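You operate a simulated robot arm through the tools that you are given. There is no shell and no other tool.

You are at the controls of a simulated robot arm. One attempt, no reset.

TASK
Gauge the 15 mm block on the anvil plate, then put it away in the steel tray.
Fine: with the block on the plate slide the gauge carriage to 3, then back to 1. Set down upright: what you pick out.

Only the result counts: the job must be done as asked and must still hold three seconds after the hand-in. Knocking over, shifting, dropping, spilling or breaking anything else fails it.

THE ROBOT
A 7-joint arm with a two-finger gripper, fixed in place. Base frame: the origin is on the floor under the middle of its stand, x ahead of it, y to its left, z up; the work surface is at about z = 800. Lengths are in mm, angles in degrees, forces in N, time in s.
With the tool pointing down near the work surface it reaches from about 340 to 720 mm from the base axis. Its first joint turns from -66.0 to 66.0 degrees. Payload 2.45 kg.
Tool frame: the origin (TCP) lies between the finger pads and is the grasp point; the fingertips stand 26 mm ahead of it; z points along the fingers, y is the line along which they close. The gripper opens to 96 mm; its body begins 69 mm behind the TCP.
Orientation is told as [roll, pitch, yaw] about the base's x, y, z axes, in that order, counted from this pose: with the fingers straight down and closing along the base's y, the tool's x points along the base's -x, its y along +y and its z along -z.

THE INTERFACE
- The arm moves only by the tool arm_command. Its argument "plan" is a list of rows, each a list of 7 numbers: the shift along the tool's x, y, z in units of 40 mm (1.0 is 40 mm), then the turn, a rotation vector about the tool's x, y, z in units of 5 degrees (1.0 is 5 degrees), then the finger opening in m, from 0 to 0.096. In form: [[dx, dy, dz, ax, ay, az, fingers], ...]. A call has 1 to 20 rows; each row shifts and turns the commanded pose from where the row before left it, along the tool's axes as they then stand. A call with a number of a shift or a turn outside -1 to 1 is refused whole. A row lasts 0.2 s, in which the tool goes at most 50 mm and 8.6 degrees; a call with a longer step from one row to the next is refused whole, and so is a gripper value outside its range. A pose out of reach is approached as far as the arm can. The call stops where the force on the tool passes 40 N (or 10 N more than at its start, if that is more) or the arm is blocked; 0.2 s more then pass. Each finger travels about 50 mm/s and halts on what it meets, pressing with about 22 N; the grip force reading is that of the motor and also rises with nothing between the fingers. The clock runs only during rows and for 0.2 s after the last one: add rows that do not move to give the fingers time. The reply holds the time, the measured pose of the TCP, the force on the tool along the base axes, the opening and the grip force, in the units named above and with some noise, with the torque about the TCP (base axes, N m) and any sound that the robot's microphone picked up, and new pictures: "pictures" is both (left out), scene, wrist or none.
- Cameras (640 x 400 px; columns grow to the right, rows downward): "scene" is fixed at [182.5, -403, 1412]; the picture's right is [0.62, -0.78, 0.00], its down [-0.56, -0.45, -0.70] and it looks along [0.54, 0.43, -0.72] (base axes); focal length 319 px, centre (320, 200). "wrist" rides on the gripper at [82, 3, -98] in the tool frame; the picture's right is [-0.04, 1.00, 0.00], its down [-0.73, -0.03, -0.68] and it looks along [-0.68, -0.03, 0.73] (tool axes); focal length 256 px, centre (320, 200). There is no depth. A picture from a camera that has moved, and an enlarged one, comes with that camera's place and axes in the base frame and with its lens. The place of the scene camera against the robot may be out by one fixed shift of up to 18 mm in any direction.
- zoom(camera, box): a new picture of the part [left, top, right, bottom] of that camera's present view, enlarged. No time passes.
- finish_job(): hands the job in; it is judged then, once.

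Places have to be worked out from the pictures, the camera data and where the tool is seen. Open the gripper and draw the arm clear of the work before you hand the job in, unless the task says otherwise.

The tools are called after "Request:" by a JSON object that holds its "api" and its "payload". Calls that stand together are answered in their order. arm_command: Moves the arm, as the interface text tells. Its arguments: {"type":"object","properties":{"plan":{"type":"array","items":{"type":"array","items":{"type":"number"}}},"pictures":{"type":"string","enum":["both","scene","wrist","none"]}},"required":["plan"]} The other tools are called the same way: zoom (camera, box) takes an enlarged picture of a part of a camera's view; finish_job () hands the job in.

At the start:

```text
time_s: 0.0
ee_pos: [330.1, -209.2, 1113.3]
orientation: [0.0, -0.1, 0.0]
wrist_force: [-0.1, -0.1, 0.4]
wrist_torque: [0.0, 0.03, 0.02]
finger_gap: 96.0
gripper_force: 0.1
```

scene: 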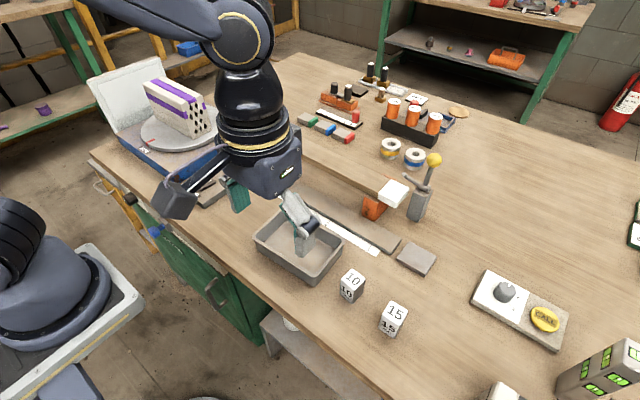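
wrist: 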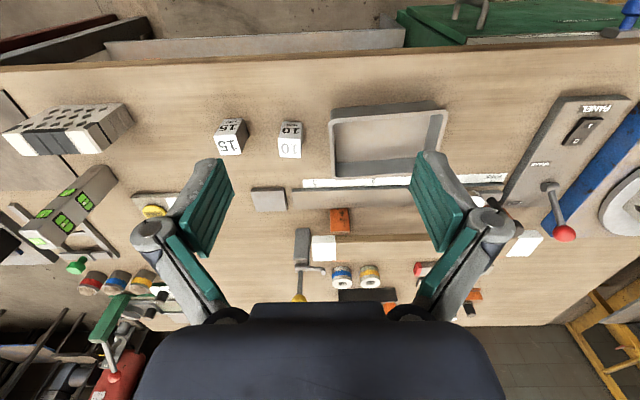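

I see two marked blocks (10 and 15), a grey tray, a long rail and a small grey plate. I'll zoom in on these before moving.

Request:
{"api": "zoom", "payload": {"camera": "scene", "box": [240, 160, 460, 350]}}

Request:
{"api": "zoom", "payload": {"camera": "scene", "box": [440, 240, 640, 400]}}

Request:
{"api": "zoom", "payload": {"camera": "wrist", "box": [200, 80, 460, 310]}}

Request:
{"api": "zoom", "payload": {"camera": "scene", "box": [280, 50, 480, 180]}}

```text
2.11 times, centred on (350, 255) of scene
camera zoom: at [182.5, -403.0, 1412.0], right [0.62, -0.78, 0.0], down [-0.56, -0.45, -0.7], along [0.54, 0.43, -0.72], focal length 671 px, centre (257, 84)
```

zoom: 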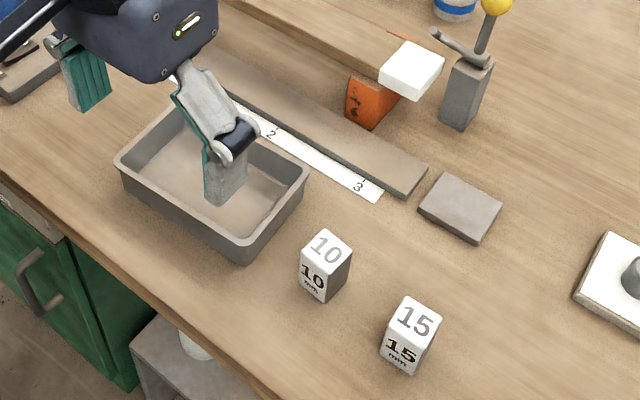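

```text
2.50 times, centred on (540, 320) of scene
camera zoom: at [182.5, -403.0, 1412.0], right [0.62, -0.78, 0.0], down [-0.56, -0.45, -0.7], along [0.54, 0.43, -0.72], focal length 797 px, centre (-230, -100)
```

zoom: 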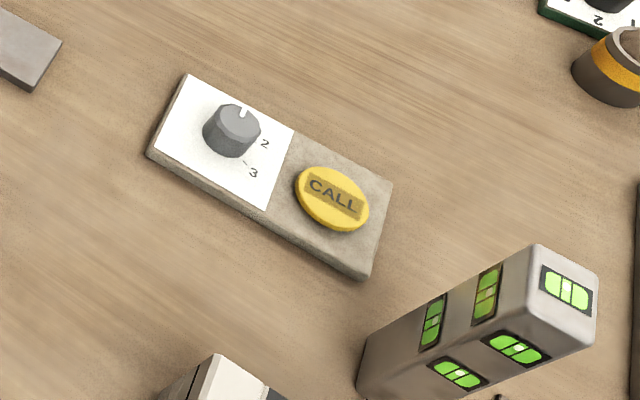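

```text
1.74 times, centred on (330, 195) of wrist
camera zoom: at [249.8, -206.1, 1212.5], right [0.04, 1.0, 0.0], down [0.73, -0.03, 0.68], along [0.68, -0.03, -0.73], focal length 445 px, centre (303, 209)
```

zoom: 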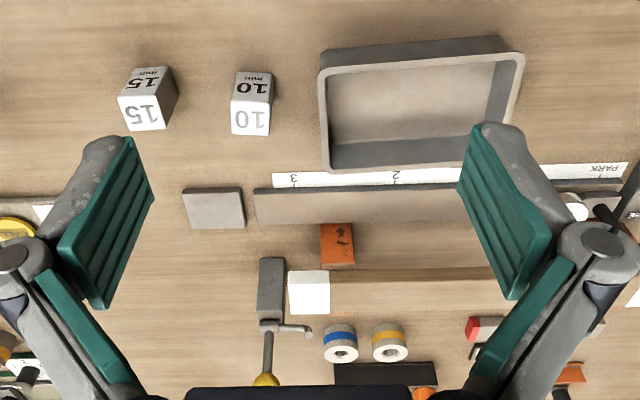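

```text
3.08 times, centred on (380, 115) of scene
camera zoom: at [182.5, -403.0, 1412.0], right [0.62, -0.78, 0.0], down [-0.56, -0.45, -0.7], along [0.54, 0.43, -0.72], focal length 981 px, centre (135, 462)
```

zoom: 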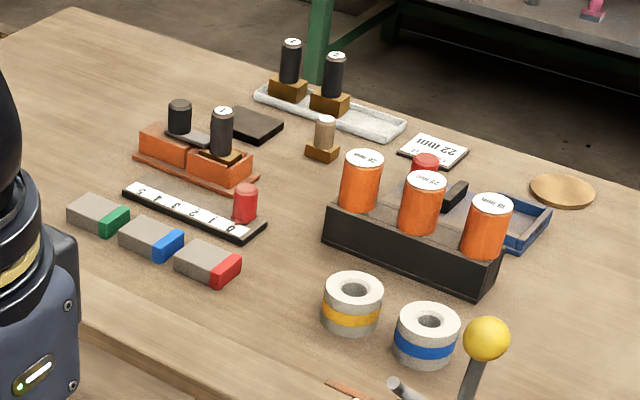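

The gauge carriage seems hidden behind the finger, near the "PARK" end. I'll zoom on the right of the wrist view and the left of the scene view.

Request:
{"api": "zoom", "payload": {"camera": "wrist", "box": [400, 80, 640, 280]}}

Request:
{"api": "zoom", "payload": {"camera": "scene", "box": [90, 100, 330, 260]}}

Request:
{"api": "zoom", "payload": {"camera": "wrist", "box": [0, 80, 240, 280]}}

```text
2.00 times, centred on (520, 180) of wrist
camera zoom: at [249.8, -206.1, 1212.5], right [0.04, 1.0, 0.0], down [0.73, -0.03, 0.68], along [0.68, -0.03, -0.73], focal length 512 px, centre (-80, 240)
```

zoom: 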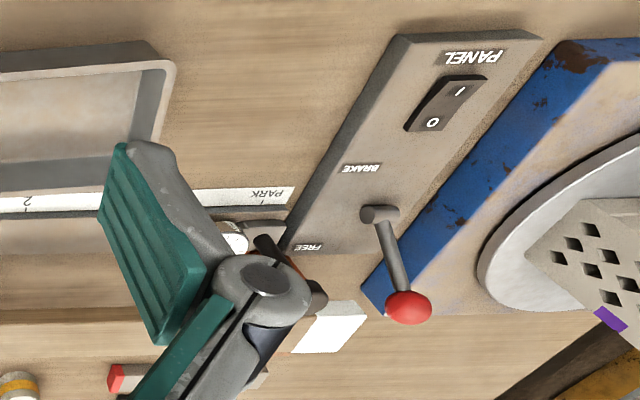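

```text
2.50 times, centred on (210, 180) of scene
camera zoom: at [182.5, -403.0, 1412.0], right [0.62, -0.78, 0.0], down [-0.56, -0.45, -0.7], along [0.54, 0.43, -0.72], focal length 797 px, centre (595, 250)
```

zoom: 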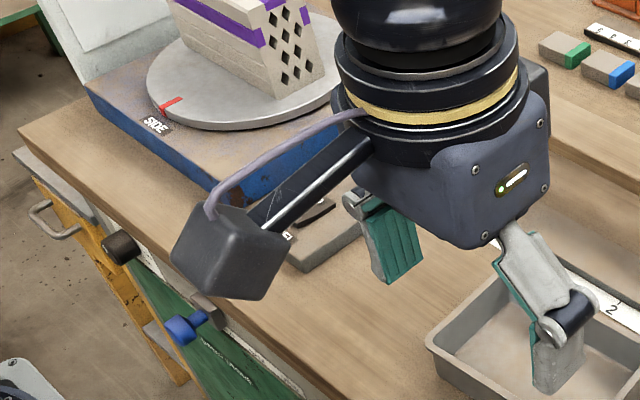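

```text
2.00 times, centred on (120, 180) of wrist
camera zoom: at [249.8, -206.1, 1212.5], right [0.04, 1.0, 0.0], down [0.73, -0.03, 0.68], along [0.68, -0.03, -0.73], focal length 512 px, centre (720, 240)
```

zoom: 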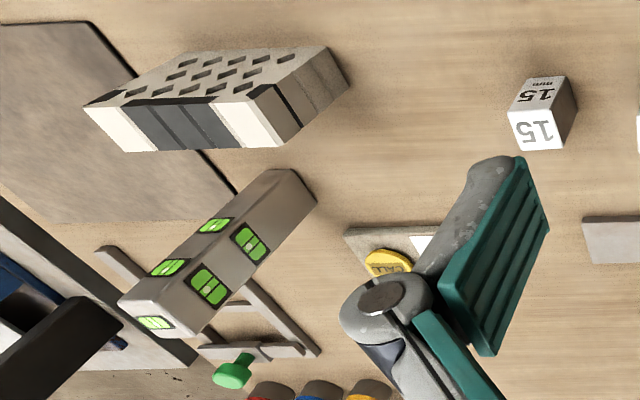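

The block, plate, rail and tray positions are roughly worked out: block 15 ≈ (469,-371), plate ≈ (625,-334), rail scale at x≈583, tray ≈ (480,-99). I'll move the arm left at height to see the carriage at the PARK end.

Request:
{"api": "arm_command", "payload": {"plan": [[-0.1, 0.9, 0, 0, 0, 0, 0.096], [-0.1, 0.9, 0, 0, 0, 0, 0.096], [-0.1, 0.9, 0, 0, 0, 0, 0.096], [-0.1, 0.9, 0, 0, 0, 0, 0.096], [-0.1, 0.9, 0, 0, 0, 0, 0.096], [-0.1, 0.9, 0, 0, 0, 0, 0.096], [0, 0, 0, 0, 0, 0, 0.096]]}}

```text
time_s: 1.6
ee_pos: [353.4, 8.5, 1113.0]
orientation: [0.0, 0.0, 0.1]
wrist_force: [0.2, -0.4, -0.4]
wrist_torque: [0.0, -0.01, -0.01]
finger_gap: 95.8
gripper_force: 0.0
camera wrist: at [273.3, 11.7, 1213.1], right [0.04, 1.0, 0.0], down [0.73, -0.03, 0.68], along [0.68, -0.03, -0.73], focal length 256 px, centre (320, 200)
```

scene: 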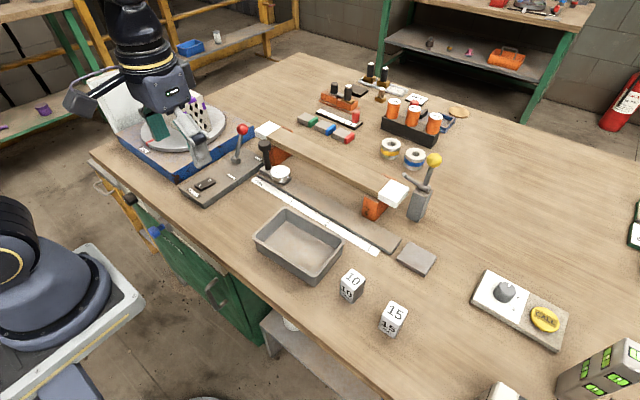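
wrist: 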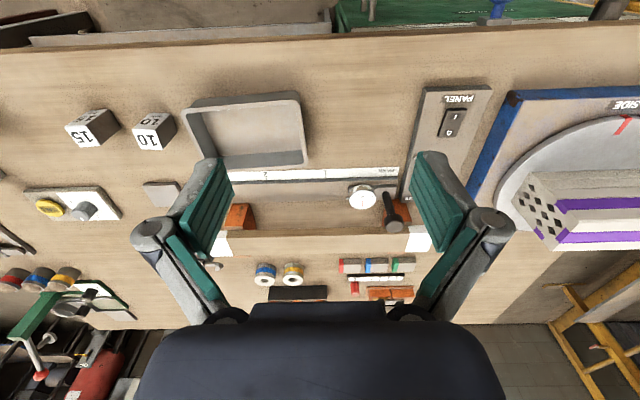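

Request:
{"api": "zoom", "payload": {"camera": "scene", "box": [170, 110, 330, 220]}}

Request:
{"api": "zoom", "payload": {"camera": "scene", "box": [320, 140, 480, 280]}}

Request:
{"api": "zoom", "payload": {"camera": "wrist", "box": [220, 150, 420, 260]}}

Request:
{"api": "zoom", "payload": {"camera": "wrist", "box": [330, 70, 530, 260]}}

```text
3.64 times, centred on (250, 165) of scene
camera zoom: at [182.5, -403.0, 1412.0], right [0.62, -0.78, 0.0], down [-0.56, -0.45, -0.7], along [0.54, 0.43, -0.72], focal length 1160 px, centre (574, 327)
```

zoom: 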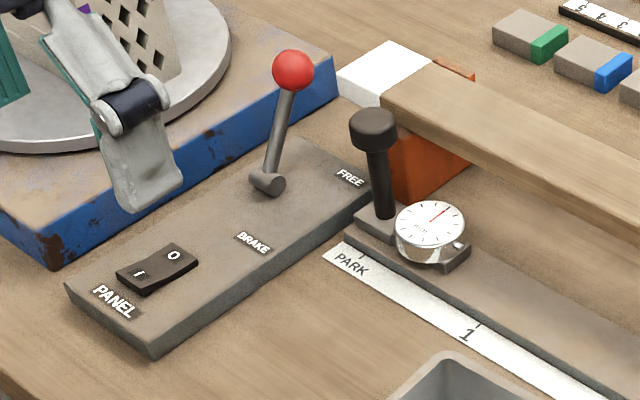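

```text
2.86 times, centred on (400, 210) of scene
camera zoom: at [182.5, -403.0, 1412.0], right [0.62, -0.78, 0.0], down [-0.56, -0.45, -0.7], along [0.54, 0.43, -0.72], focal length 911 px, centre (91, 171)
```

zoom: 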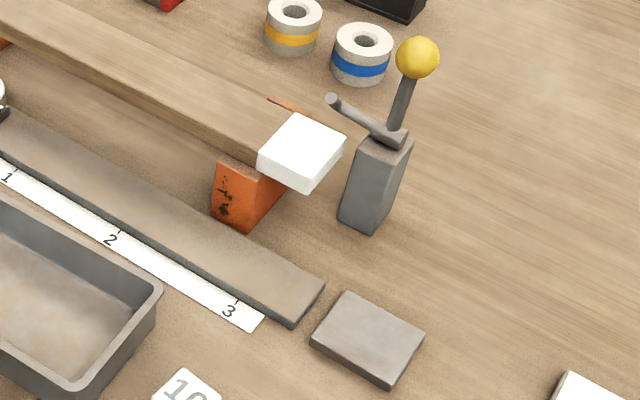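

```text
3.20 times, centred on (320, 205) of wrist
camera zoom: at [273.3, 11.7, 1213.1], right [0.04, 1.0, 0.0], down [0.73, -0.03, 0.68], along [0.68, -0.03, -0.73], focal length 819 px, centre (320, 184)
```

zoom: 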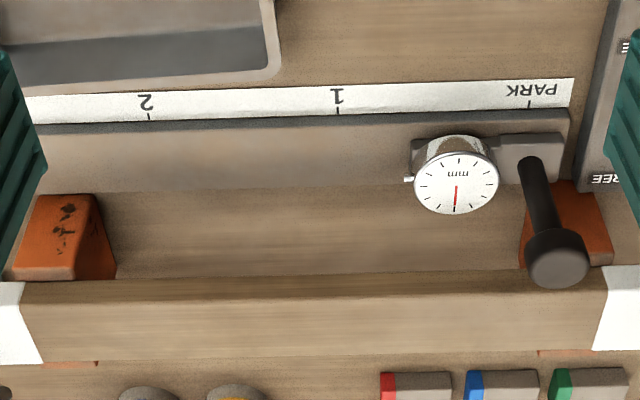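

```text
2.11 times, centred on (430, 165) of wrist
camera zoom: at [273.3, 11.7, 1213.1], right [0.04, 1.0, 0.0], down [0.73, -0.03, 0.68], along [0.68, -0.03, -0.73], focal length 539 px, centre (88, 274)
```

zoom: 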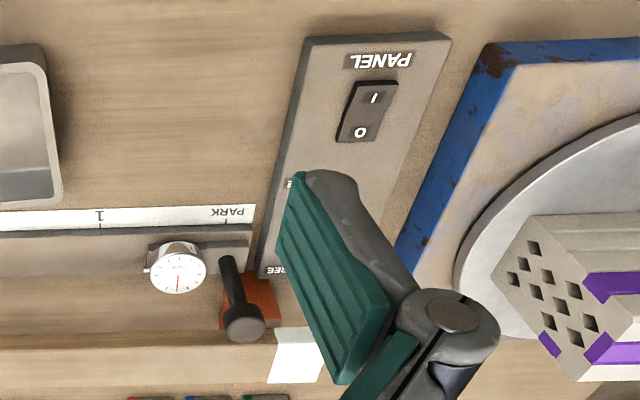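

The carriage (dial + knobbed post) sits at PARK, with marks roughly at y = 129 (PARK), 8 (1), -112 (2) and -232 (3), rail centre x≈625. Next I move over towards the 15 block and the plate to measure them closely.

Request:
{"api": "arm_command", "payload": {"plan": [[-0.15, -0.9, 0.2, 0, 0, 0, 0.096], [-0.15, -0.9, 0.2, 0, 0, 0, 0.096], [-0.15, -0.9, 0.2, 0, 0, 0, 0.096], [-0.15, -0.9, 0.2, 0, 0, 0, 0.096], [-0.15, -0.9, 0.2, 0, 0, 0, 0.096], [-0.15, -0.9, 0.2, 0, 0, 0, 0.096], [-0.15, -0.9, 0.2, 0, 0, 0, 0.096], [-0.15, -0.9, 0.2, 0, 0, 0, 0.096], [-0.15, -0.9, 0.2, 0, 0, 0, 0.096], [0, 0, 0, 0, 0, 0, 0.096]]}}

```text
time_s: 3.8
ee_pos: [408.9, -317.4, 1041.2]
orientation: [-0.1, 0.0, 0.0]
wrist_force: [0.5, -0.5, 0.1]
wrist_torque: [0.02, -0.01, -0.01]
finger_gap: 96.0
gripper_force: 0.0
camera wrist: at [328.3, -313.5, 1139.9], right [0.04, 1.0, 0.0], down [0.73, -0.03, 0.68], along [0.68, -0.03, -0.73], focal length 256 px, centre (320, 200)
```

scene: 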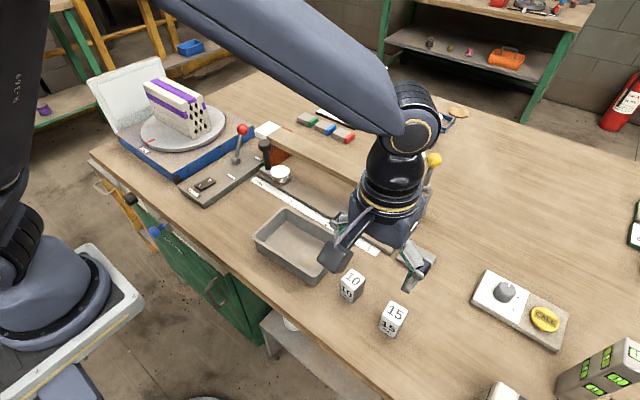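
wrist: 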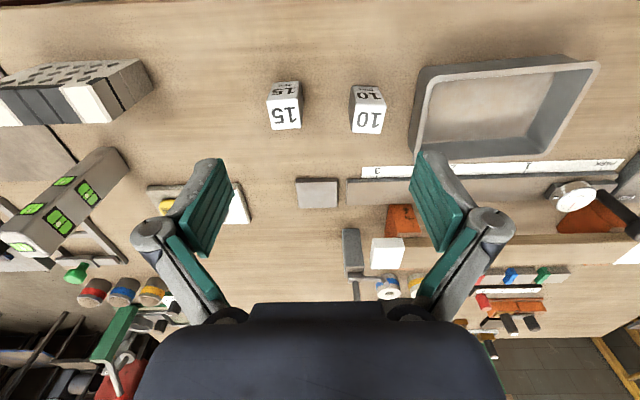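

Request:
{"api": "zoom", "payload": {"camera": "wrist", "box": [230, 60, 430, 220]}}

Request:
{"api": "zoom", "payload": {"camera": "wrist", "box": [290, 150, 490, 310]}}

Request:
{"api": "zoom", "payload": {"camera": "wrist", "box": [390, 40, 630, 220]}}

Request:
{"api": "zoom", "payload": {"camera": "scene", "box": [320, 250, 440, 350]}}

```text
2.50 times, centred on (330, 140) of wrist
camera zoom: at [328.3, -313.5, 1139.9], right [0.04, 1.0, 0.0], down [0.73, -0.03, 0.68], along [0.68, -0.03, -0.73], focal length 640 px, centre (295, 350)
```

zoom: 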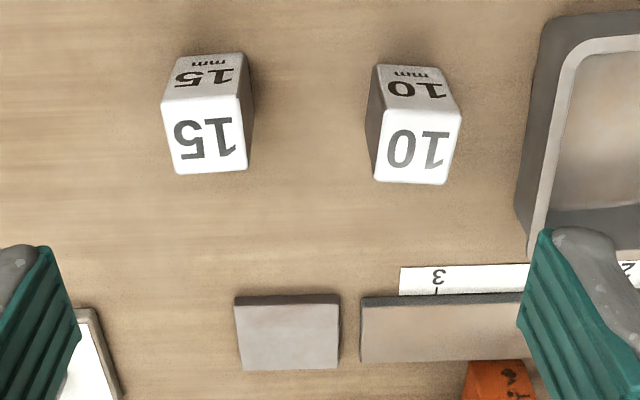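

```text
2.50 times, centred on (390, 230) of wrist
camera zoom: at [328.3, -313.5, 1139.9], right [0.04, 1.0, 0.0], down [0.73, -0.03, 0.68], along [0.68, -0.03, -0.73], focal length 640 px, centre (145, 125)
```

zoom: 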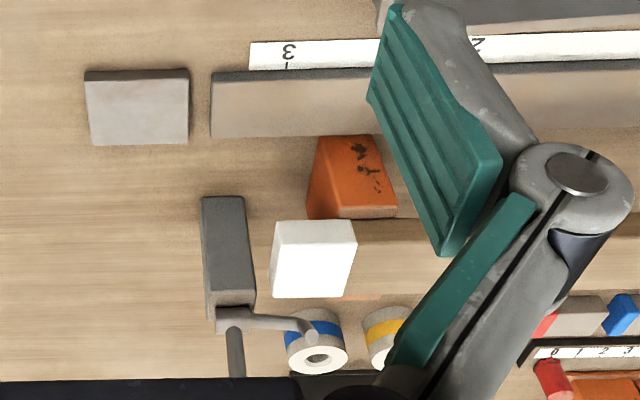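

```text
2.22 times, centred on (510, 130) of wrist
camera zoom: at [328.3, -313.5, 1139.9], right [0.04, 1.0, 0.0], down [0.73, -0.03, 0.68], along [0.68, -0.03, -0.73], focal length 569 px, centre (-102, 356)
```

zoom: 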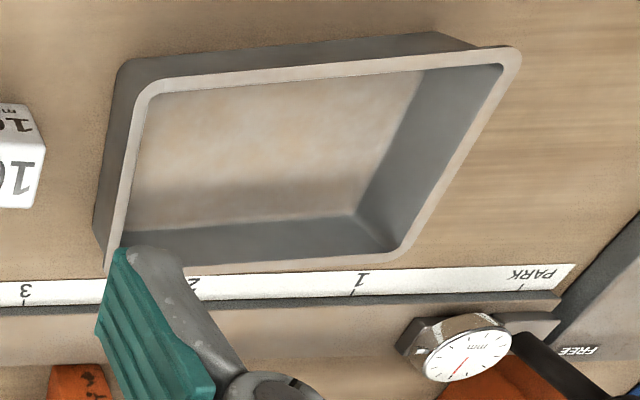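

```text
4.00 times, centred on (380, 300) of scene
camera zoom: at [182.5, -403.0, 1412.0], right [0.62, -0.78, 0.0], down [-0.56, -0.45, -0.7], along [0.54, 0.43, -0.72], focal length 1276 px, centre (80, -200)
```

zoom: 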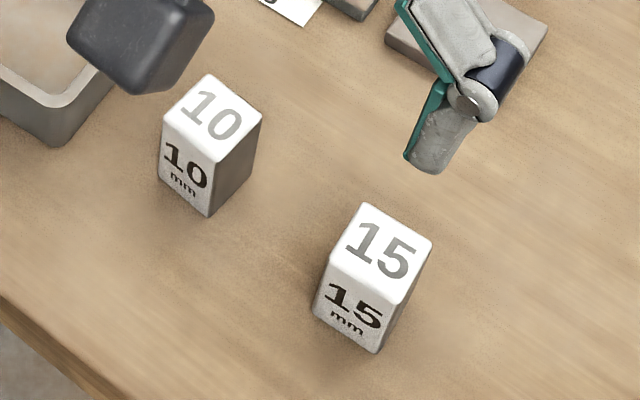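

Block 15 measures about 35×35×53 mm centred near (457,-361) with little yaw; the plate is centred near (621,-331), top at z≈808–812. I go above the block with the fingers partly closed (62 mm) so they stay clear of the 10 block.

Request:
{"api": "arm_command", "payload": {"plan": [[-0.304, -0.276, 0.57, 0, 0, 0, 0.08], [-0.304, -0.276, 0.57, 0, 0, 0, 0.07], [-0.304, -0.276, 0.57, 0, 0, 0, 0.062], [-0.304, -0.276, 0.57, 0, 0, 0, 0.062], [0, 0, 0, 0, 0, 0, 0.062]]}}

```text
time_s: 5.0
ee_pos: [457.7, -361.2, 949.4]
orientation: [0.1, 0.0, -0.1]
wrist_force: [0.9, 1.3, 0.7]
wrist_torque: [0.01, 0.02, 0.01]
finger_gap: 62.0
gripper_force: 0.1
camera wrist: at [377.1, -357.3, 1048.1], right [0.04, 1.0, 0.0], down [0.73, -0.03, 0.68], along [0.68, -0.03, -0.73], focal length 256 px, centre (320, 200)
```

scene: 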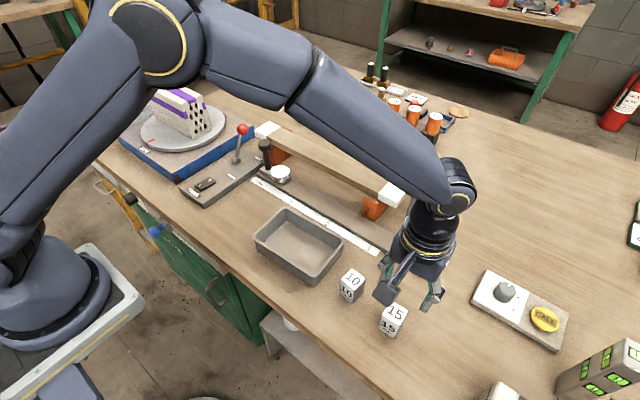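
wrist: 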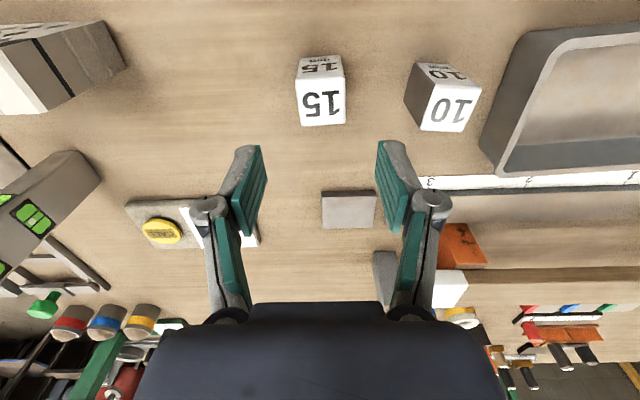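

Request:
{"api": "zoom", "payload": {"camera": "wrist", "box": [260, 40, 380, 140]}}

Request:
{"api": "zoom", "payload": {"camera": "scene", "box": [340, 210, 480, 350]}}

```text
4.00 times, centred on (320, 90) of wrist
camera zoom: at [377.1, -357.3, 1048.1], right [0.04, 1.0, 0.0], down [0.73, -0.03, 0.68], along [0.68, -0.03, -0.73], focal length 1024 px, centre (320, 640)
```

zoom: 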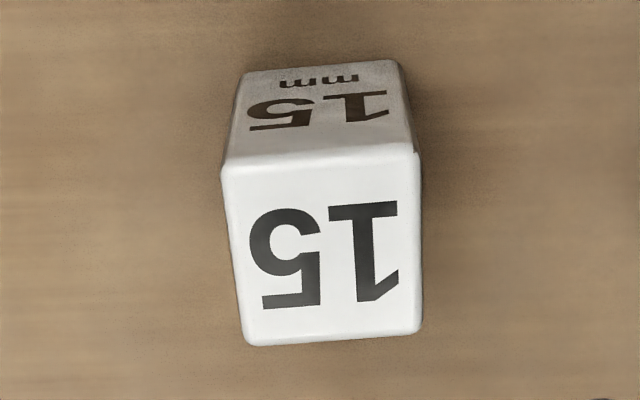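

```text
2.86 times, centred on (410, 280) of scene
camera zoom: at [182.5, -403.0, 1412.0], right [0.62, -0.78, 0.0], down [-0.56, -0.45, -0.7], along [0.54, 0.43, -0.72], focal length 911 px, centre (63, -29)
```

zoom: 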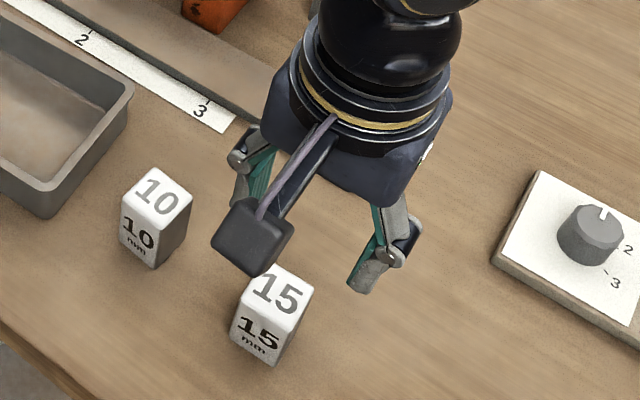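

Refined block position: centre (457,-360), yaw ≈ +2°. I turn the tool slightly to match and lower to z≈836, with fingers still at 62 mm.

Request:
{"api": "arm_command", "payload": {"plan": [[0, 0.03, 0, 0, 0, -0.46, 0.062], [0, 0, 0.7, 0, 0, 0, 0.062], [0, 0, 0.7, 0, 0, 0, 0.062], [0, 0, 0.7, 0, 0, 0, 0.062], [0, 0, 0.4, 0, 0, 0, 0.062], [0, 0, 0.3, 0, 0, 0, 0.062], [0, 0, 0, 0, 0, 0, 0.062]]}}

```text
time_s: 6.6
ee_pos: [457.1, -361.7, 837.5]
orientation: [0.0, 0.0, 2.4]
wrist_force: [-0.7, 0.3, -0.6]
wrist_torque: [0.03, -0.01, 0.02]
finger_gap: 61.9
gripper_force: 0.0
camera wrist: at [376.2, -360.5, 936.9], right [0.0, 1.0, 0.0], down [0.73, 0.0, 0.68], along [0.68, 0.0, -0.73], focal length 256 px, centre (320, 200)
```

scene: 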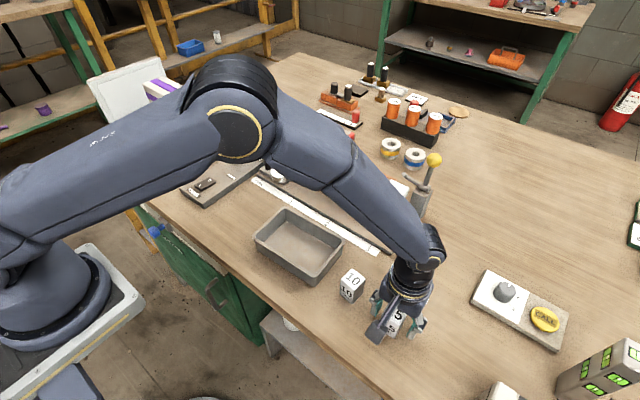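
wrist: 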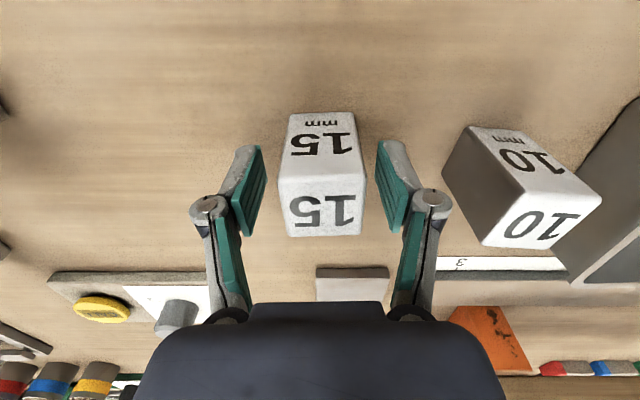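

The block sits centred between the pads. I close the fingers on it.

Request:
{"api": "arm_command", "payload": {"plan": [[0, 0, 0, 0, 0, 0, 0.045], [0, 0, 0, 0, 0, 0, 0.02], [0, 0, 0, 0, 0, 0, 0.02], [0, 0, 0, 0, 0, 0, 0.02], [0, 0, 0, 0, 0, 0, 0.02]], "pictures": "wrist"}}

```text
time_s: 7.8
ee_pos: [456.9, -360.2, 839.2]
orientation: [0.0, -0.1, 2.3]
wrist_force: [-0.8, 1.1, 1.6]
wrist_torque: [0.14, 0.04, -0.01]
finger_gap: 36.0
gripper_force: 22.2
camera wrist: at [376.3, -360.3, 937.2], right [0.0, 1.0, 0.0], down [0.73, 0.0, 0.68], along [0.68, 0.0, -0.73], focal length 256 px, centre (320, 200)
```

wrist: 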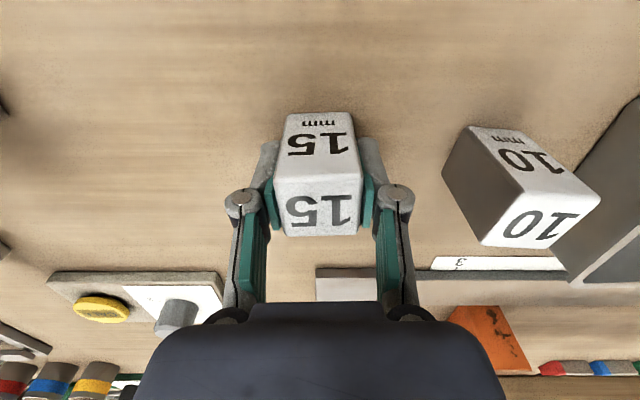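

Grip confirmed (gap 36 mm, 22 N). I lift straight up about 80 mm.

Request:
{"api": "arm_command", "payload": {"plan": [[0, 0, -0.3, 0, 0, 0, 0.02], [0, 0, -0.5, 0, 0, 0, 0.02], [0, 0, -0.6, 0, 0, 0, 0.02], [0, 0, -0.6, 0, 0, 0, 0.02], [0, 0, 0, 0, 0, 0, 0.02]]}}

```text
time_s: 9.0
ee_pos: [456.0, -357.6, 918.2]
orientation: [0.1, 0.0, 2.3]
wrist_force: [-0.4, 0.5, -2.8]
wrist_torque: [0.0, -0.03, 0.02]
finger_gap: 36.0
gripper_force: 21.9
camera wrist: at [375.1, -358.5, 1016.8], right [0.0, 1.0, 0.0], down [0.73, 0.0, 0.68], along [0.68, 0.0, -0.73], focal length 256 px, centre (320, 200)
```

scene: 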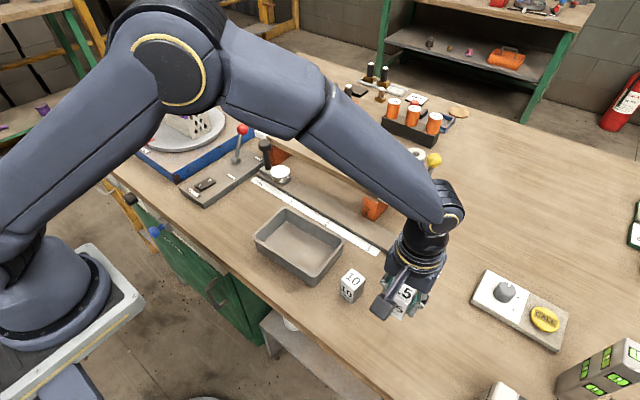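
wrist: 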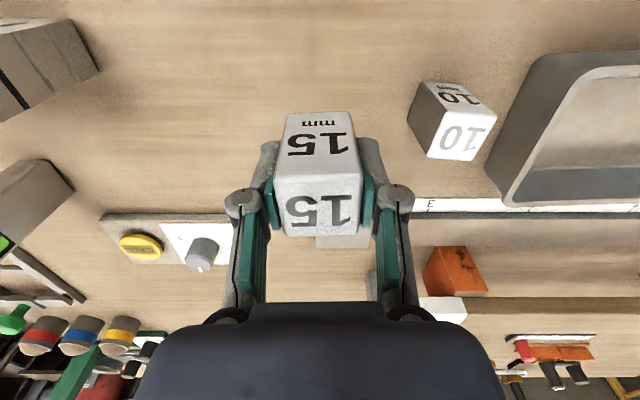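

Block is held and clear. I rotate back to yaw 0 and carry it over the anvil plate at (621,-334), keeping height, then look.

Request:
{"api": "arm_command", "payload": {"plan": [[0, 0, 0, 0, 0, 0.46, 0.02], [-0.5, 0.08, 0, 0, 0, 0, 0.02], [-0.8, 0.127, 0, 0, 0, 0, 0.02], [-0.8, 0.127, 0, 0, 0, 0, 0.02], [-0.8, 0.127, 0, 0, 0, 0, 0.02], [-0.7, 0.114, 0, 0, 0, 0, 0.02], [-0.52, 0.08, 0, 0, 0, 0, 0.02], [0, 0, 0, 0, 0, 0, 0.02]]}}

```text
time_s: 10.8
ee_pos: [622.5, -334.0, 916.5]
orientation: [0.0, 0.1, 0.0]
wrist_force: [-0.9, -0.5, -2.6]
wrist_torque: [-0.01, 0.02, -0.01]
finger_gap: 35.9
gripper_force: 22.1
camera wrist: at [541.9, -330.3, 1015.8], right [0.04, 1.0, 0.0], down [0.73, -0.03, 0.68], along [0.68, -0.03, -0.73], focal length 256 px, centre (320, 200)
```

scene: 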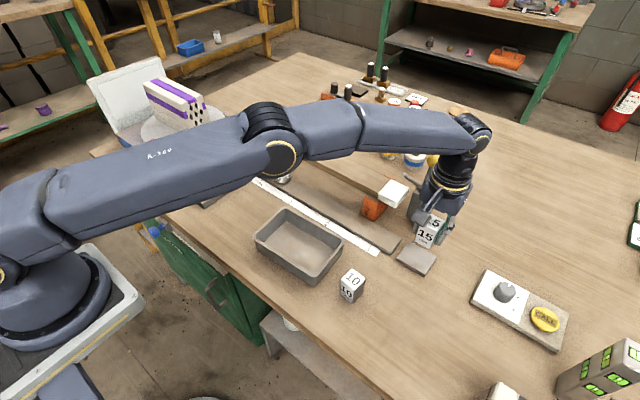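
wrist: 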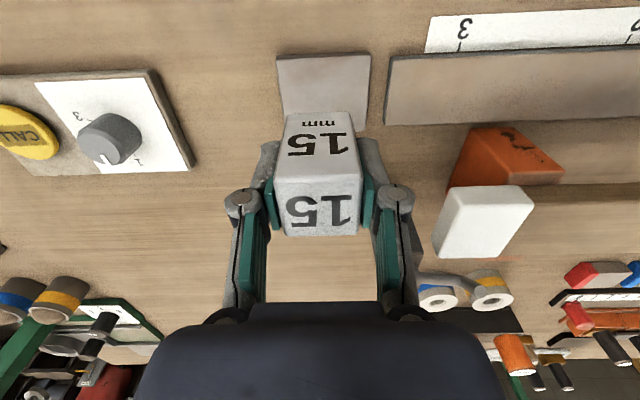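

The block hangs in front of the plate's view. I zoom to confirm the plate position against my target before lowering.

Request:
{"api": "zoom", "payload": {"camera": "wrist", "box": [250, 20, 410, 130]}}

Request:
{"api": "zoom", "payload": {"camera": "scene", "box": [370, 160, 490, 290]}}

```text
3.64 times, centred on (330, 75) of wrist
camera zoom: at [541.9, -330.3, 1015.8], right [0.04, 1.0, 0.0], down [0.73, -0.03, 0.68], along [0.68, -0.03, -0.73], focal length 931 px, centre (284, 654)
```

zoom: 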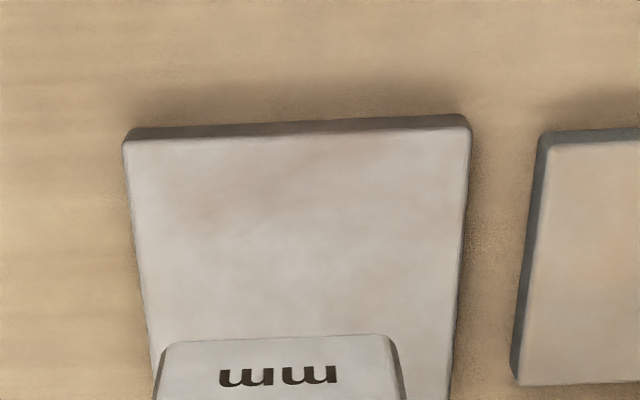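

```text
3.08 times, centred on (430, 225) of scene
camera zoom: at [182.6, -403.0, 1412.0], right [0.62, -0.78, 0.0], down [-0.56, -0.45, -0.69], along [0.54, 0.43, -0.72], focal length 981 px, centre (-18, 123)
```

zoom: 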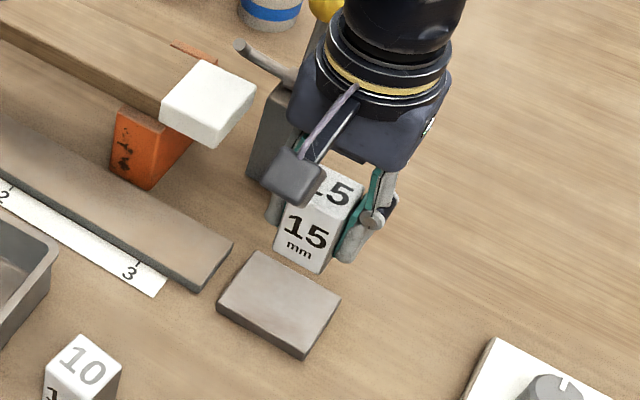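

Plate centre is confirmed at about (622,-331). I lower the block toward it, stopping slightly above expected contact.

Request:
{"api": "arm_command", "payload": {"plan": [[0, -0.025, 0.4, 0, 0, 0, 0.02], [0, 0, 0.4, 0, 0, 0, 0.02], [0, 0, 0.4, 0, 0, 0, 0.02], [0, 0, 0.2, 0, 0, 0, 0.02], [0, 0, 0.15, 0, 0, 0, 0.02], [0, 0, 0, 0, 0, 0, 0.02]]}}

```text
time_s: 12.2
ee_pos: [622.3, -334.5, 855.9]
orientation: [0.0, 0.0, 0.0]
wrist_force: [0.5, 1.0, -3.1]
wrist_torque: [0.0, -0.04, -0.03]
finger_gap: 35.8
gripper_force: 22.2
camera wrist: at [541.3, -330.8, 955.0], right [0.04, 1.0, 0.0], down [0.73, -0.03, 0.68], along [0.68, -0.03, -0.73], focal length 256 px, centre (320, 200)
```

scene: 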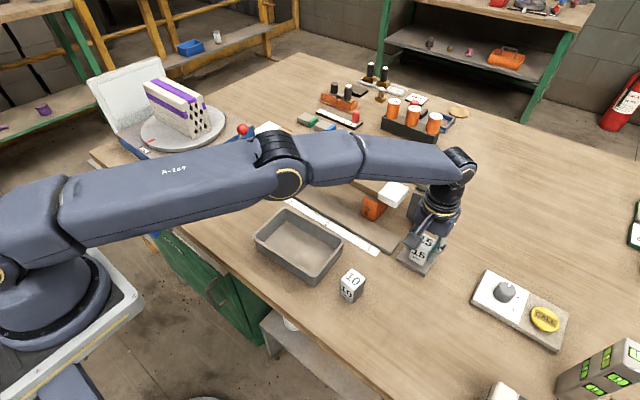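
wrist: 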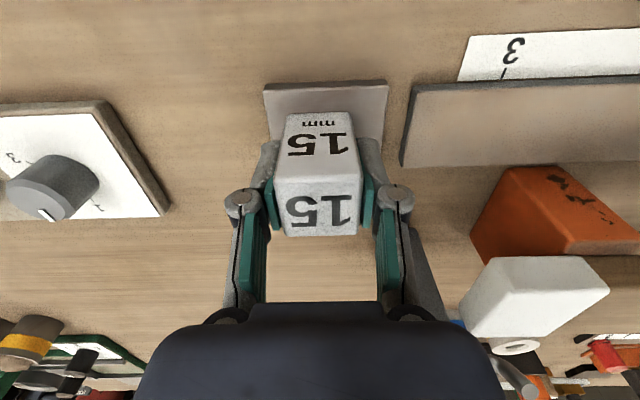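

No contact yet. I descend in small steps watching the vertical force.

Request:
{"api": "arm_command", "payload": {"plan": [[0, 0, 0.05, 0, 0, 0, 0.02], [0, 0, 0.05, 0, 0, 0, 0.02], [0, 0, 0, 0, 0, 0, 0.02]], "pictures": "wrist"}}

```text
time_s: 13.0
ee_pos: [621.0, -334.5, 851.2]
orientation: [0.0, -0.1, 0.0]
wrist_force: [-0.6, 0.4, -2.5]
wrist_torque: [0.03, 0.02, -0.01]
finger_gap: 35.5
gripper_force: 22.6
camera wrist: at [540.7, -331.0, 951.0], right [0.04, 1.0, 0.0], down [0.73, -0.03, 0.68], along [0.68, -0.03, -0.73], focal length 256 px, centre (320, 200)
```

wrist: 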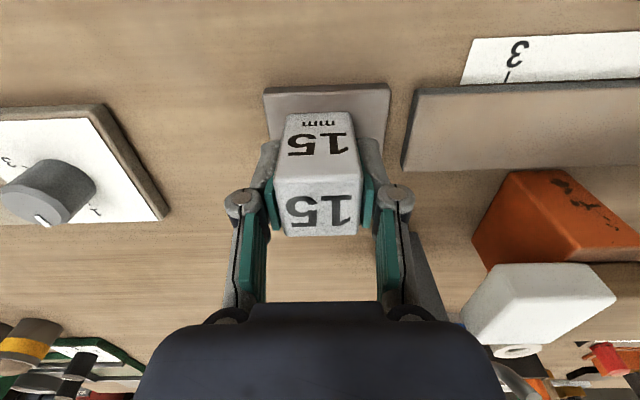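

Request:
{"api": "arm_command", "payload": {"plan": [[0, 0, 0.04, 0, 0, 0, 0.02], [0, 0, 0.04, 0, 0, 0, 0.02], [0, 0, 0, 0, 0, 0, 0.02]], "pictures": "none"}}

```text
time_s: 13.8
ee_pos: [622.0, -334.4, 850.3]
orientation: [0.0, 0.0, 0.0]
wrist_force: [-2.6, 2.3, 8.0]
wrist_torque: [0.14, 0.33, -0.05]
finger_gap: 35.8
gripper_force: 22.3
```

Contact felt (about +10 N change) with the block on the plate at TCP z≈850. I ease off a millimetre and open the fingers to 58 mm.

Request:
{"api": "arm_command", "payload": {"plan": [[0, 0, -0.02, 0, 0, 0, 0.02], [0, 0, 0, 0, 0, 0, 0.036], [0, 0, 0, 0, 0, 0, 0.042], [0, 0, 0, 0, 0, 0, 0.058], [0, 0, 0, 0, 0, 0, 0.058], [0, 0, 0, 0, 0, 0, 0.058]]}}

```text
time_s: 15.2
ee_pos: [622.0, -335.0, 850.1]
orientation: [0.0, 0.0, 0.0]
wrist_force: [-0.4, 0.0, 0.5]
wrist_torque: [0.01, 0.02, -0.02]
finger_gap: 58.0
gripper_force: 0.0
camera wrist: at [541.0, -331.8, 949.2], right [0.04, 1.0, 0.0], down [0.73, -0.03, 0.68], along [0.68, -0.03, -0.73], focal length 256 px, centre (320, 200)
```

scene: 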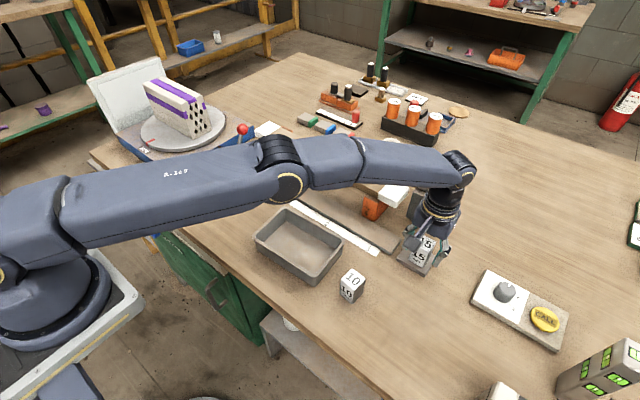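
wrist: 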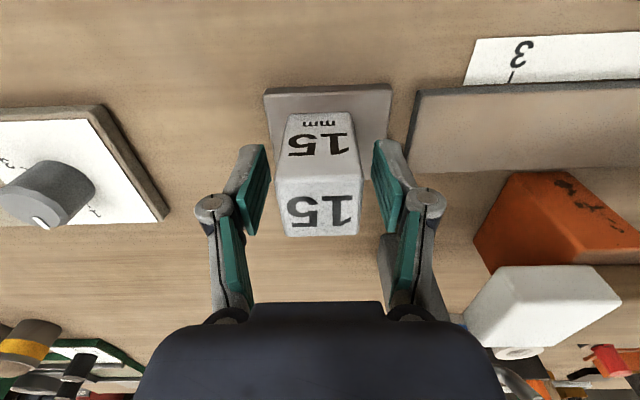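

The block stands free on the plate. I raise the hand straight up to z≈1000 and then move across to view the carriage near PARK.

Request:
{"api": "arm_command", "payload": {"plan": [[0, 0, -0.3, 0, 0, 0, 0.06], [0, 0, -0.7, 0, 0, 0, 0.065], [0, 0, -0.9, 0, 0, 0, 0.065], [0, 0, -0.9, 0, 0, 0, 0.065], [0, 0, -0.95, 0, 0, 0, 0.065], [0.215, 0.875, 0, 0, 0, 0, 0.065], [0.215, 0.875, 0, 0, 0, 0, 0.065], [0.215, 0.875, 0, 0, 0, 0, 0.065], [0.215, 0.875, 0, 0, 0, 0, 0.065], [0.215, 0.875, 0, 0, 0, 0, 0.065], [0.215, 0.875, 0, 0, 0, 0, 0.065], [0.215, 0.875, 0, 0, 0, 0, 0.065], [0.215, 0.875, 0, 0, 0, 0, 0.065], [0.215, 0.875, 0, 0, 0, 0, 0.065], [0.215, 0.875, 0, 0, 0, 0, 0.065], [0.215, 0.875, 0, 0, 0, 0, 0.065], [0.215, 0.875, 0, 0, 0, 0, 0.065], [0.215, 0.875, 0, 0, 0, 0, 0.065], [0, 0, 0, 0, 0, 0, 0.065]]}}

```text
time_s: 19.2
ee_pos: [507.8, 119.4, 999.7]
orientation: [0.0, 0.0, 0.1]
wrist_force: [0.0, -0.4, 0.4]
wrist_torque: [0.03, -0.03, 0.0]
finger_gap: 65.2
gripper_force: 0.0
camera wrist: at [427.7, 122.8, 1099.2], right [0.04, 1.0, 0.0], down [0.73, -0.03, 0.68], along [0.68, -0.03, -0.73], focal length 256 px, centre (320, 200)
```

scene: 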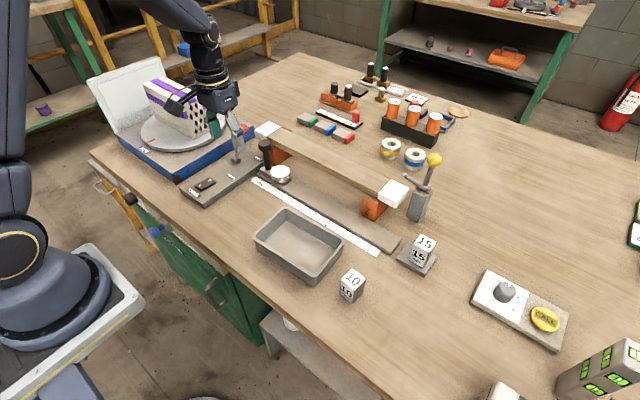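
wrist: 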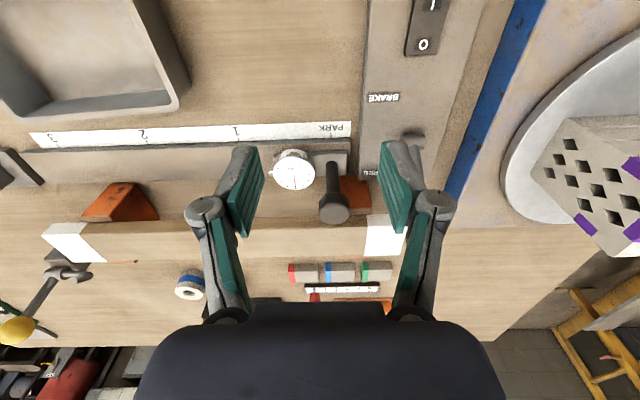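

Request:
{"api": "zoom", "payload": {"camera": "wrist", "box": [250, 100, 400, 260]}}

Request:
{"api": "zoom", "payload": {"camera": "wrist", "box": [360, 80, 480, 240]}}

Request:
{"api": "zoom", "payload": {"camera": "scene", "box": [210, 100, 310, 200]}}

Request:
{"api": "zoom", "payload": {"camera": "scene", "box": [370, 200, 470, 290]}}

```text
2.50 times, centred on (325, 180) of wrist
camera zoom: at [427.7, 122.8, 1099.2], right [0.04, 1.0, 0.0], down [0.73, -0.03, 0.68], along [0.68, -0.03, -0.73], focal length 640 px, centre (308, 250)
```

zoom: 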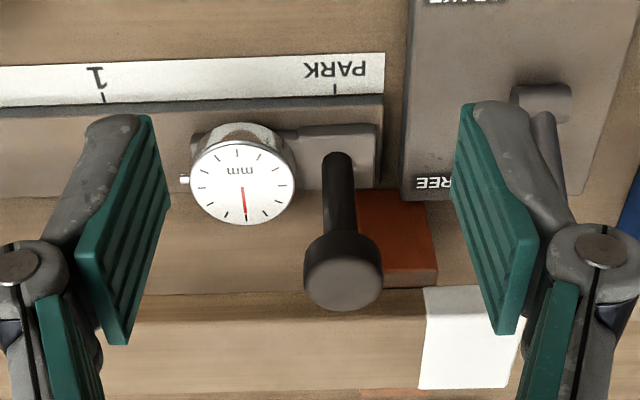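

```text
2.50 times, centred on (420, 160) of wrist
camera zoom: at [427.7, 122.8, 1099.2], right [0.04, 1.0, 0.0], down [0.73, -0.03, 0.68], along [0.68, -0.03, -0.73], focal length 640 px, centre (70, 300)
```

zoom: 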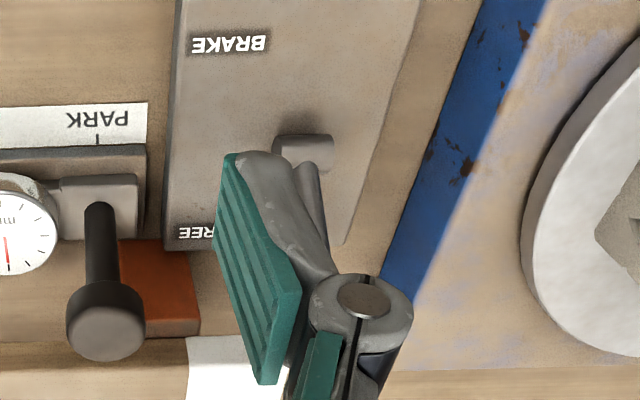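

```text
4.00 times, centred on (260, 150) of scene
camera zoom: at [182.5, -403.0, 1412.0], right [0.62, -0.78, 0.0], down [-0.56, -0.45, -0.7], along [0.54, 0.43, -0.72], focal length 1276 px, centre (560, 400)
```

zoom: 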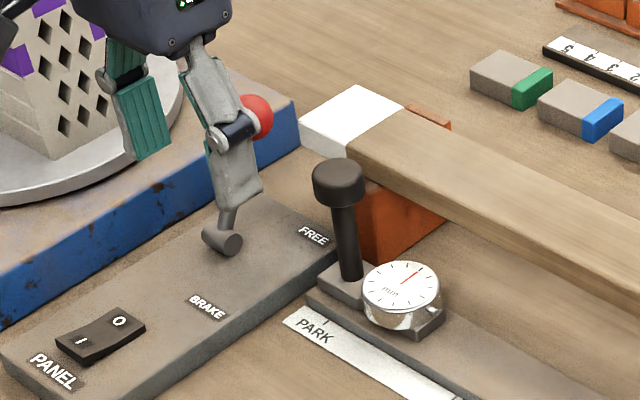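

```text
4.44 times, centred on (420, 245) of scene
camera zoom: at [182.5, -403.0, 1412.0], right [0.62, -0.78, 0.0], down [-0.56, -0.45, -0.7], along [0.54, 0.43, -0.72], focal length 1417 px, centre (-124, 0)
```

zoom: 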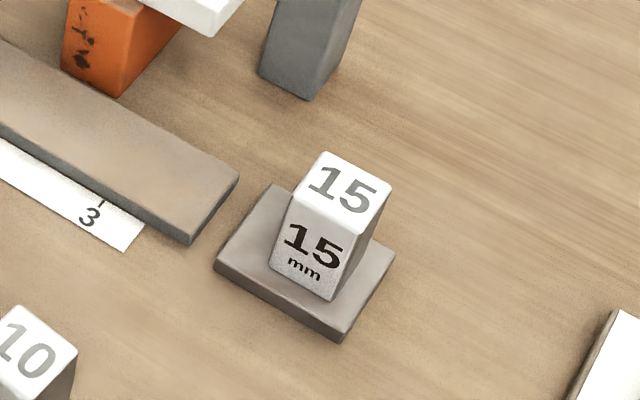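

Block stands upright on the plate. The carriage's knobbed post is at about (625,129.5), cap at z≈891–908 (Ø≈34), and the brake lever leans to FREE. I position the open hand above the cap.

Request:
{"api": "arm_command", "payload": {"plan": [[-0.724, 0.059, 0, 0, 0, 0, 0.065], [-0.724, 0.059, 0, 0, 0, 0, 0.065], [-0.724, 0.059, 0, 0, 0, 0, 0.065], [-0.724, 0.059, 0, 0, 0, 0, 0.065], [0, 0, 0.6, 0, 0, 0, 0.065], [0, 0, 0.6, 0, 0, 0, 0.065], [0, 0, 0, 0, 0, 0, 0.065]]}}

```text
time_s: 20.8
ee_pos: [626.7, 128.8, 950.7]
orientation: [0.0, 0.0, 0.0]
wrist_force: [-0.2, 0.6, -0.2]
wrist_torque: [0.02, -0.03, -0.02]
finger_gap: 65.2
gripper_force: 0.1
camera wrist: at [545.9, 132.3, 1051.1], right [0.04, 1.0, 0.0], down [0.73, -0.03, 0.68], along [0.68, -0.03, -0.73], focal length 256 px, centre (320, 200)
```

scene: 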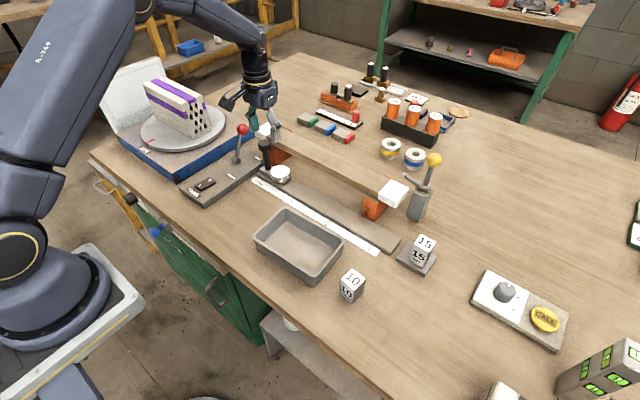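
wrist: 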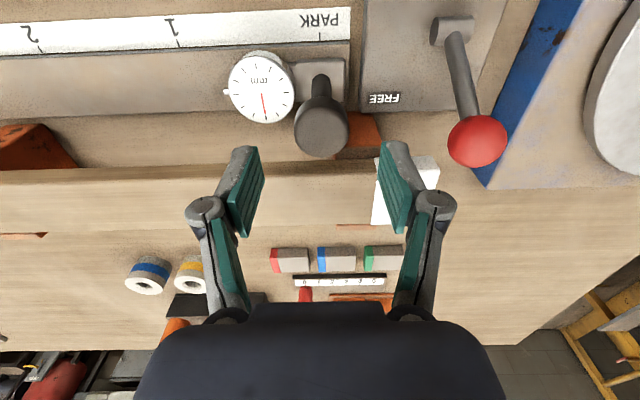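

The cap is centred below the hand (≈624.5,130). I descend 52 mm so the pads straddle the cap.

Request:
{"api": "arm_command", "payload": {"plan": [[0, 0, 0.4, 0, 0, 0, 0.065], [0, 0, 0.4, 0, 0, 0, 0.065], [0, 0, 0.3, 0, 0, 0, 0.065], [0, 0, 0.2, 0, 0, 0, 0.065], [0, 0, 0, 0, 0, 0, 0.065]]}}

```text
time_s: 22.0
ee_pos: [626.5, 128.6, 900.8]
orientation: [0.0, 0.0, 0.1]
wrist_force: [-0.7, 0.1, 0.0]
wrist_torque: [-0.02, -0.01, 0.01]
finger_gap: 64.9
gripper_force: 0.0
camera wrist: at [545.4, 132.7, 999.7], right [0.04, 1.0, 0.0], down [0.73, -0.03, 0.68], along [0.68, -0.03, -0.73], focal length 256 px, centre (320, 200)
```

scene: 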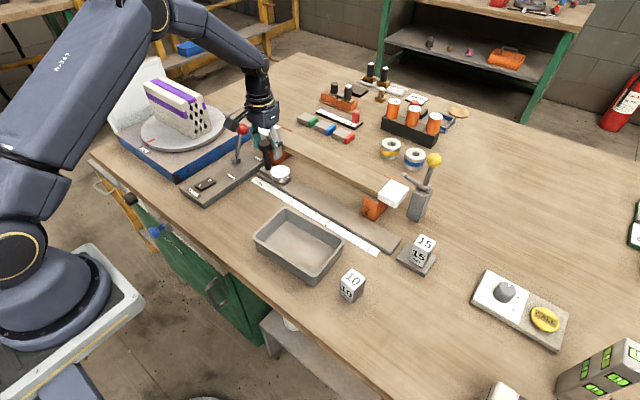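
wrist: 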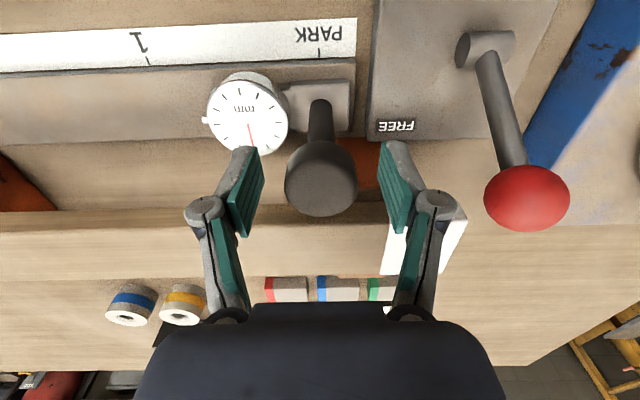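

The cap lies midway between the pads. I close on it.

Request:
{"api": "arm_command", "payload": {"plan": [[0, 0, 0, 0, 0, 0, 0.045], [0, 0, 0, 0, 0, 0, 0.02], [0, 0, 0, 0, 0, 0, 0.02], [0, 0, 0, 0, 0, 0, 0.02], [0, 0, 0, 0, 0, 0, 0.02]], "pictures": "wrist"}}

```text
time_s: 23.2
ee_pos: [627.5, 128.8, 900.9]
orientation: [0.0, 0.0, 0.0]
wrist_force: [0.1, 1.6, 0.1]
wrist_torque: [-0.02, -0.03, -0.03]
finger_gap: 32.0
gripper_force: 45.5
camera wrist: at [545.4, 132.8, 999.9], right [0.04, 1.0, 0.0], down [0.73, -0.03, 0.68], along [0.68, -0.03, -0.73], focal length 256 px, centre (320, 200)
```

wrist: 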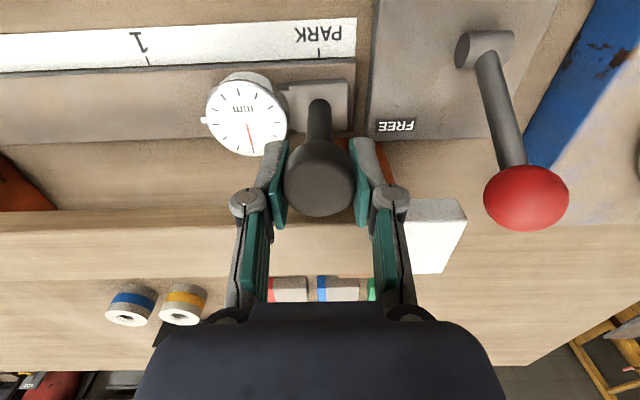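

Cap gripped (32 mm). I make a short test slide of 20 mm towards -y to feel the resistance.

Request:
{"api": "arm_command", "payload": {"plan": [[0, -0.15, 0, 0, 0, 0, 0.02], [0, -0.15, 0, 0, 0, 0, 0.02], [0, -0.2, 0, 0, 0, 0, 0.02], [0, 0, 0, 0, 0, 0, 0.02]], "pictures": "wrist"}}

```text
time_s: 24.2
ee_pos: [627.1, 109.0, 900.6]
orientation: [0.0, -0.1, -0.1]
wrist_force: [-1.9, -0.2, 10.7]
wrist_torque: [0.0, 0.3, 0.03]
finger_gap: 31.9
gripper_force: 45.5
camera wrist: at [545.3, 112.6, 999.8], right [0.04, 1.0, 0.0], down [0.73, -0.03, 0.68], along [0.68, -0.03, -0.73], focal length 256 px, centre (320, 200)
```

wrist: 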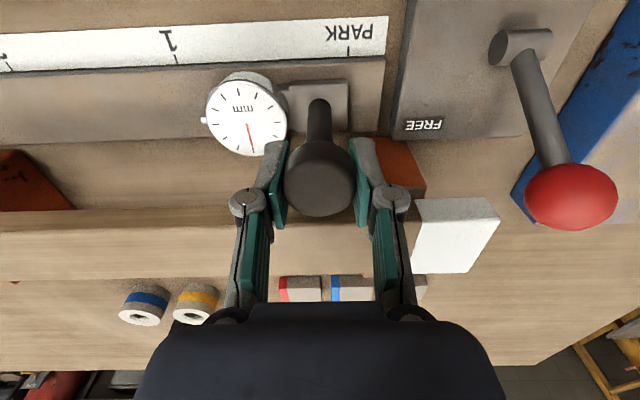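

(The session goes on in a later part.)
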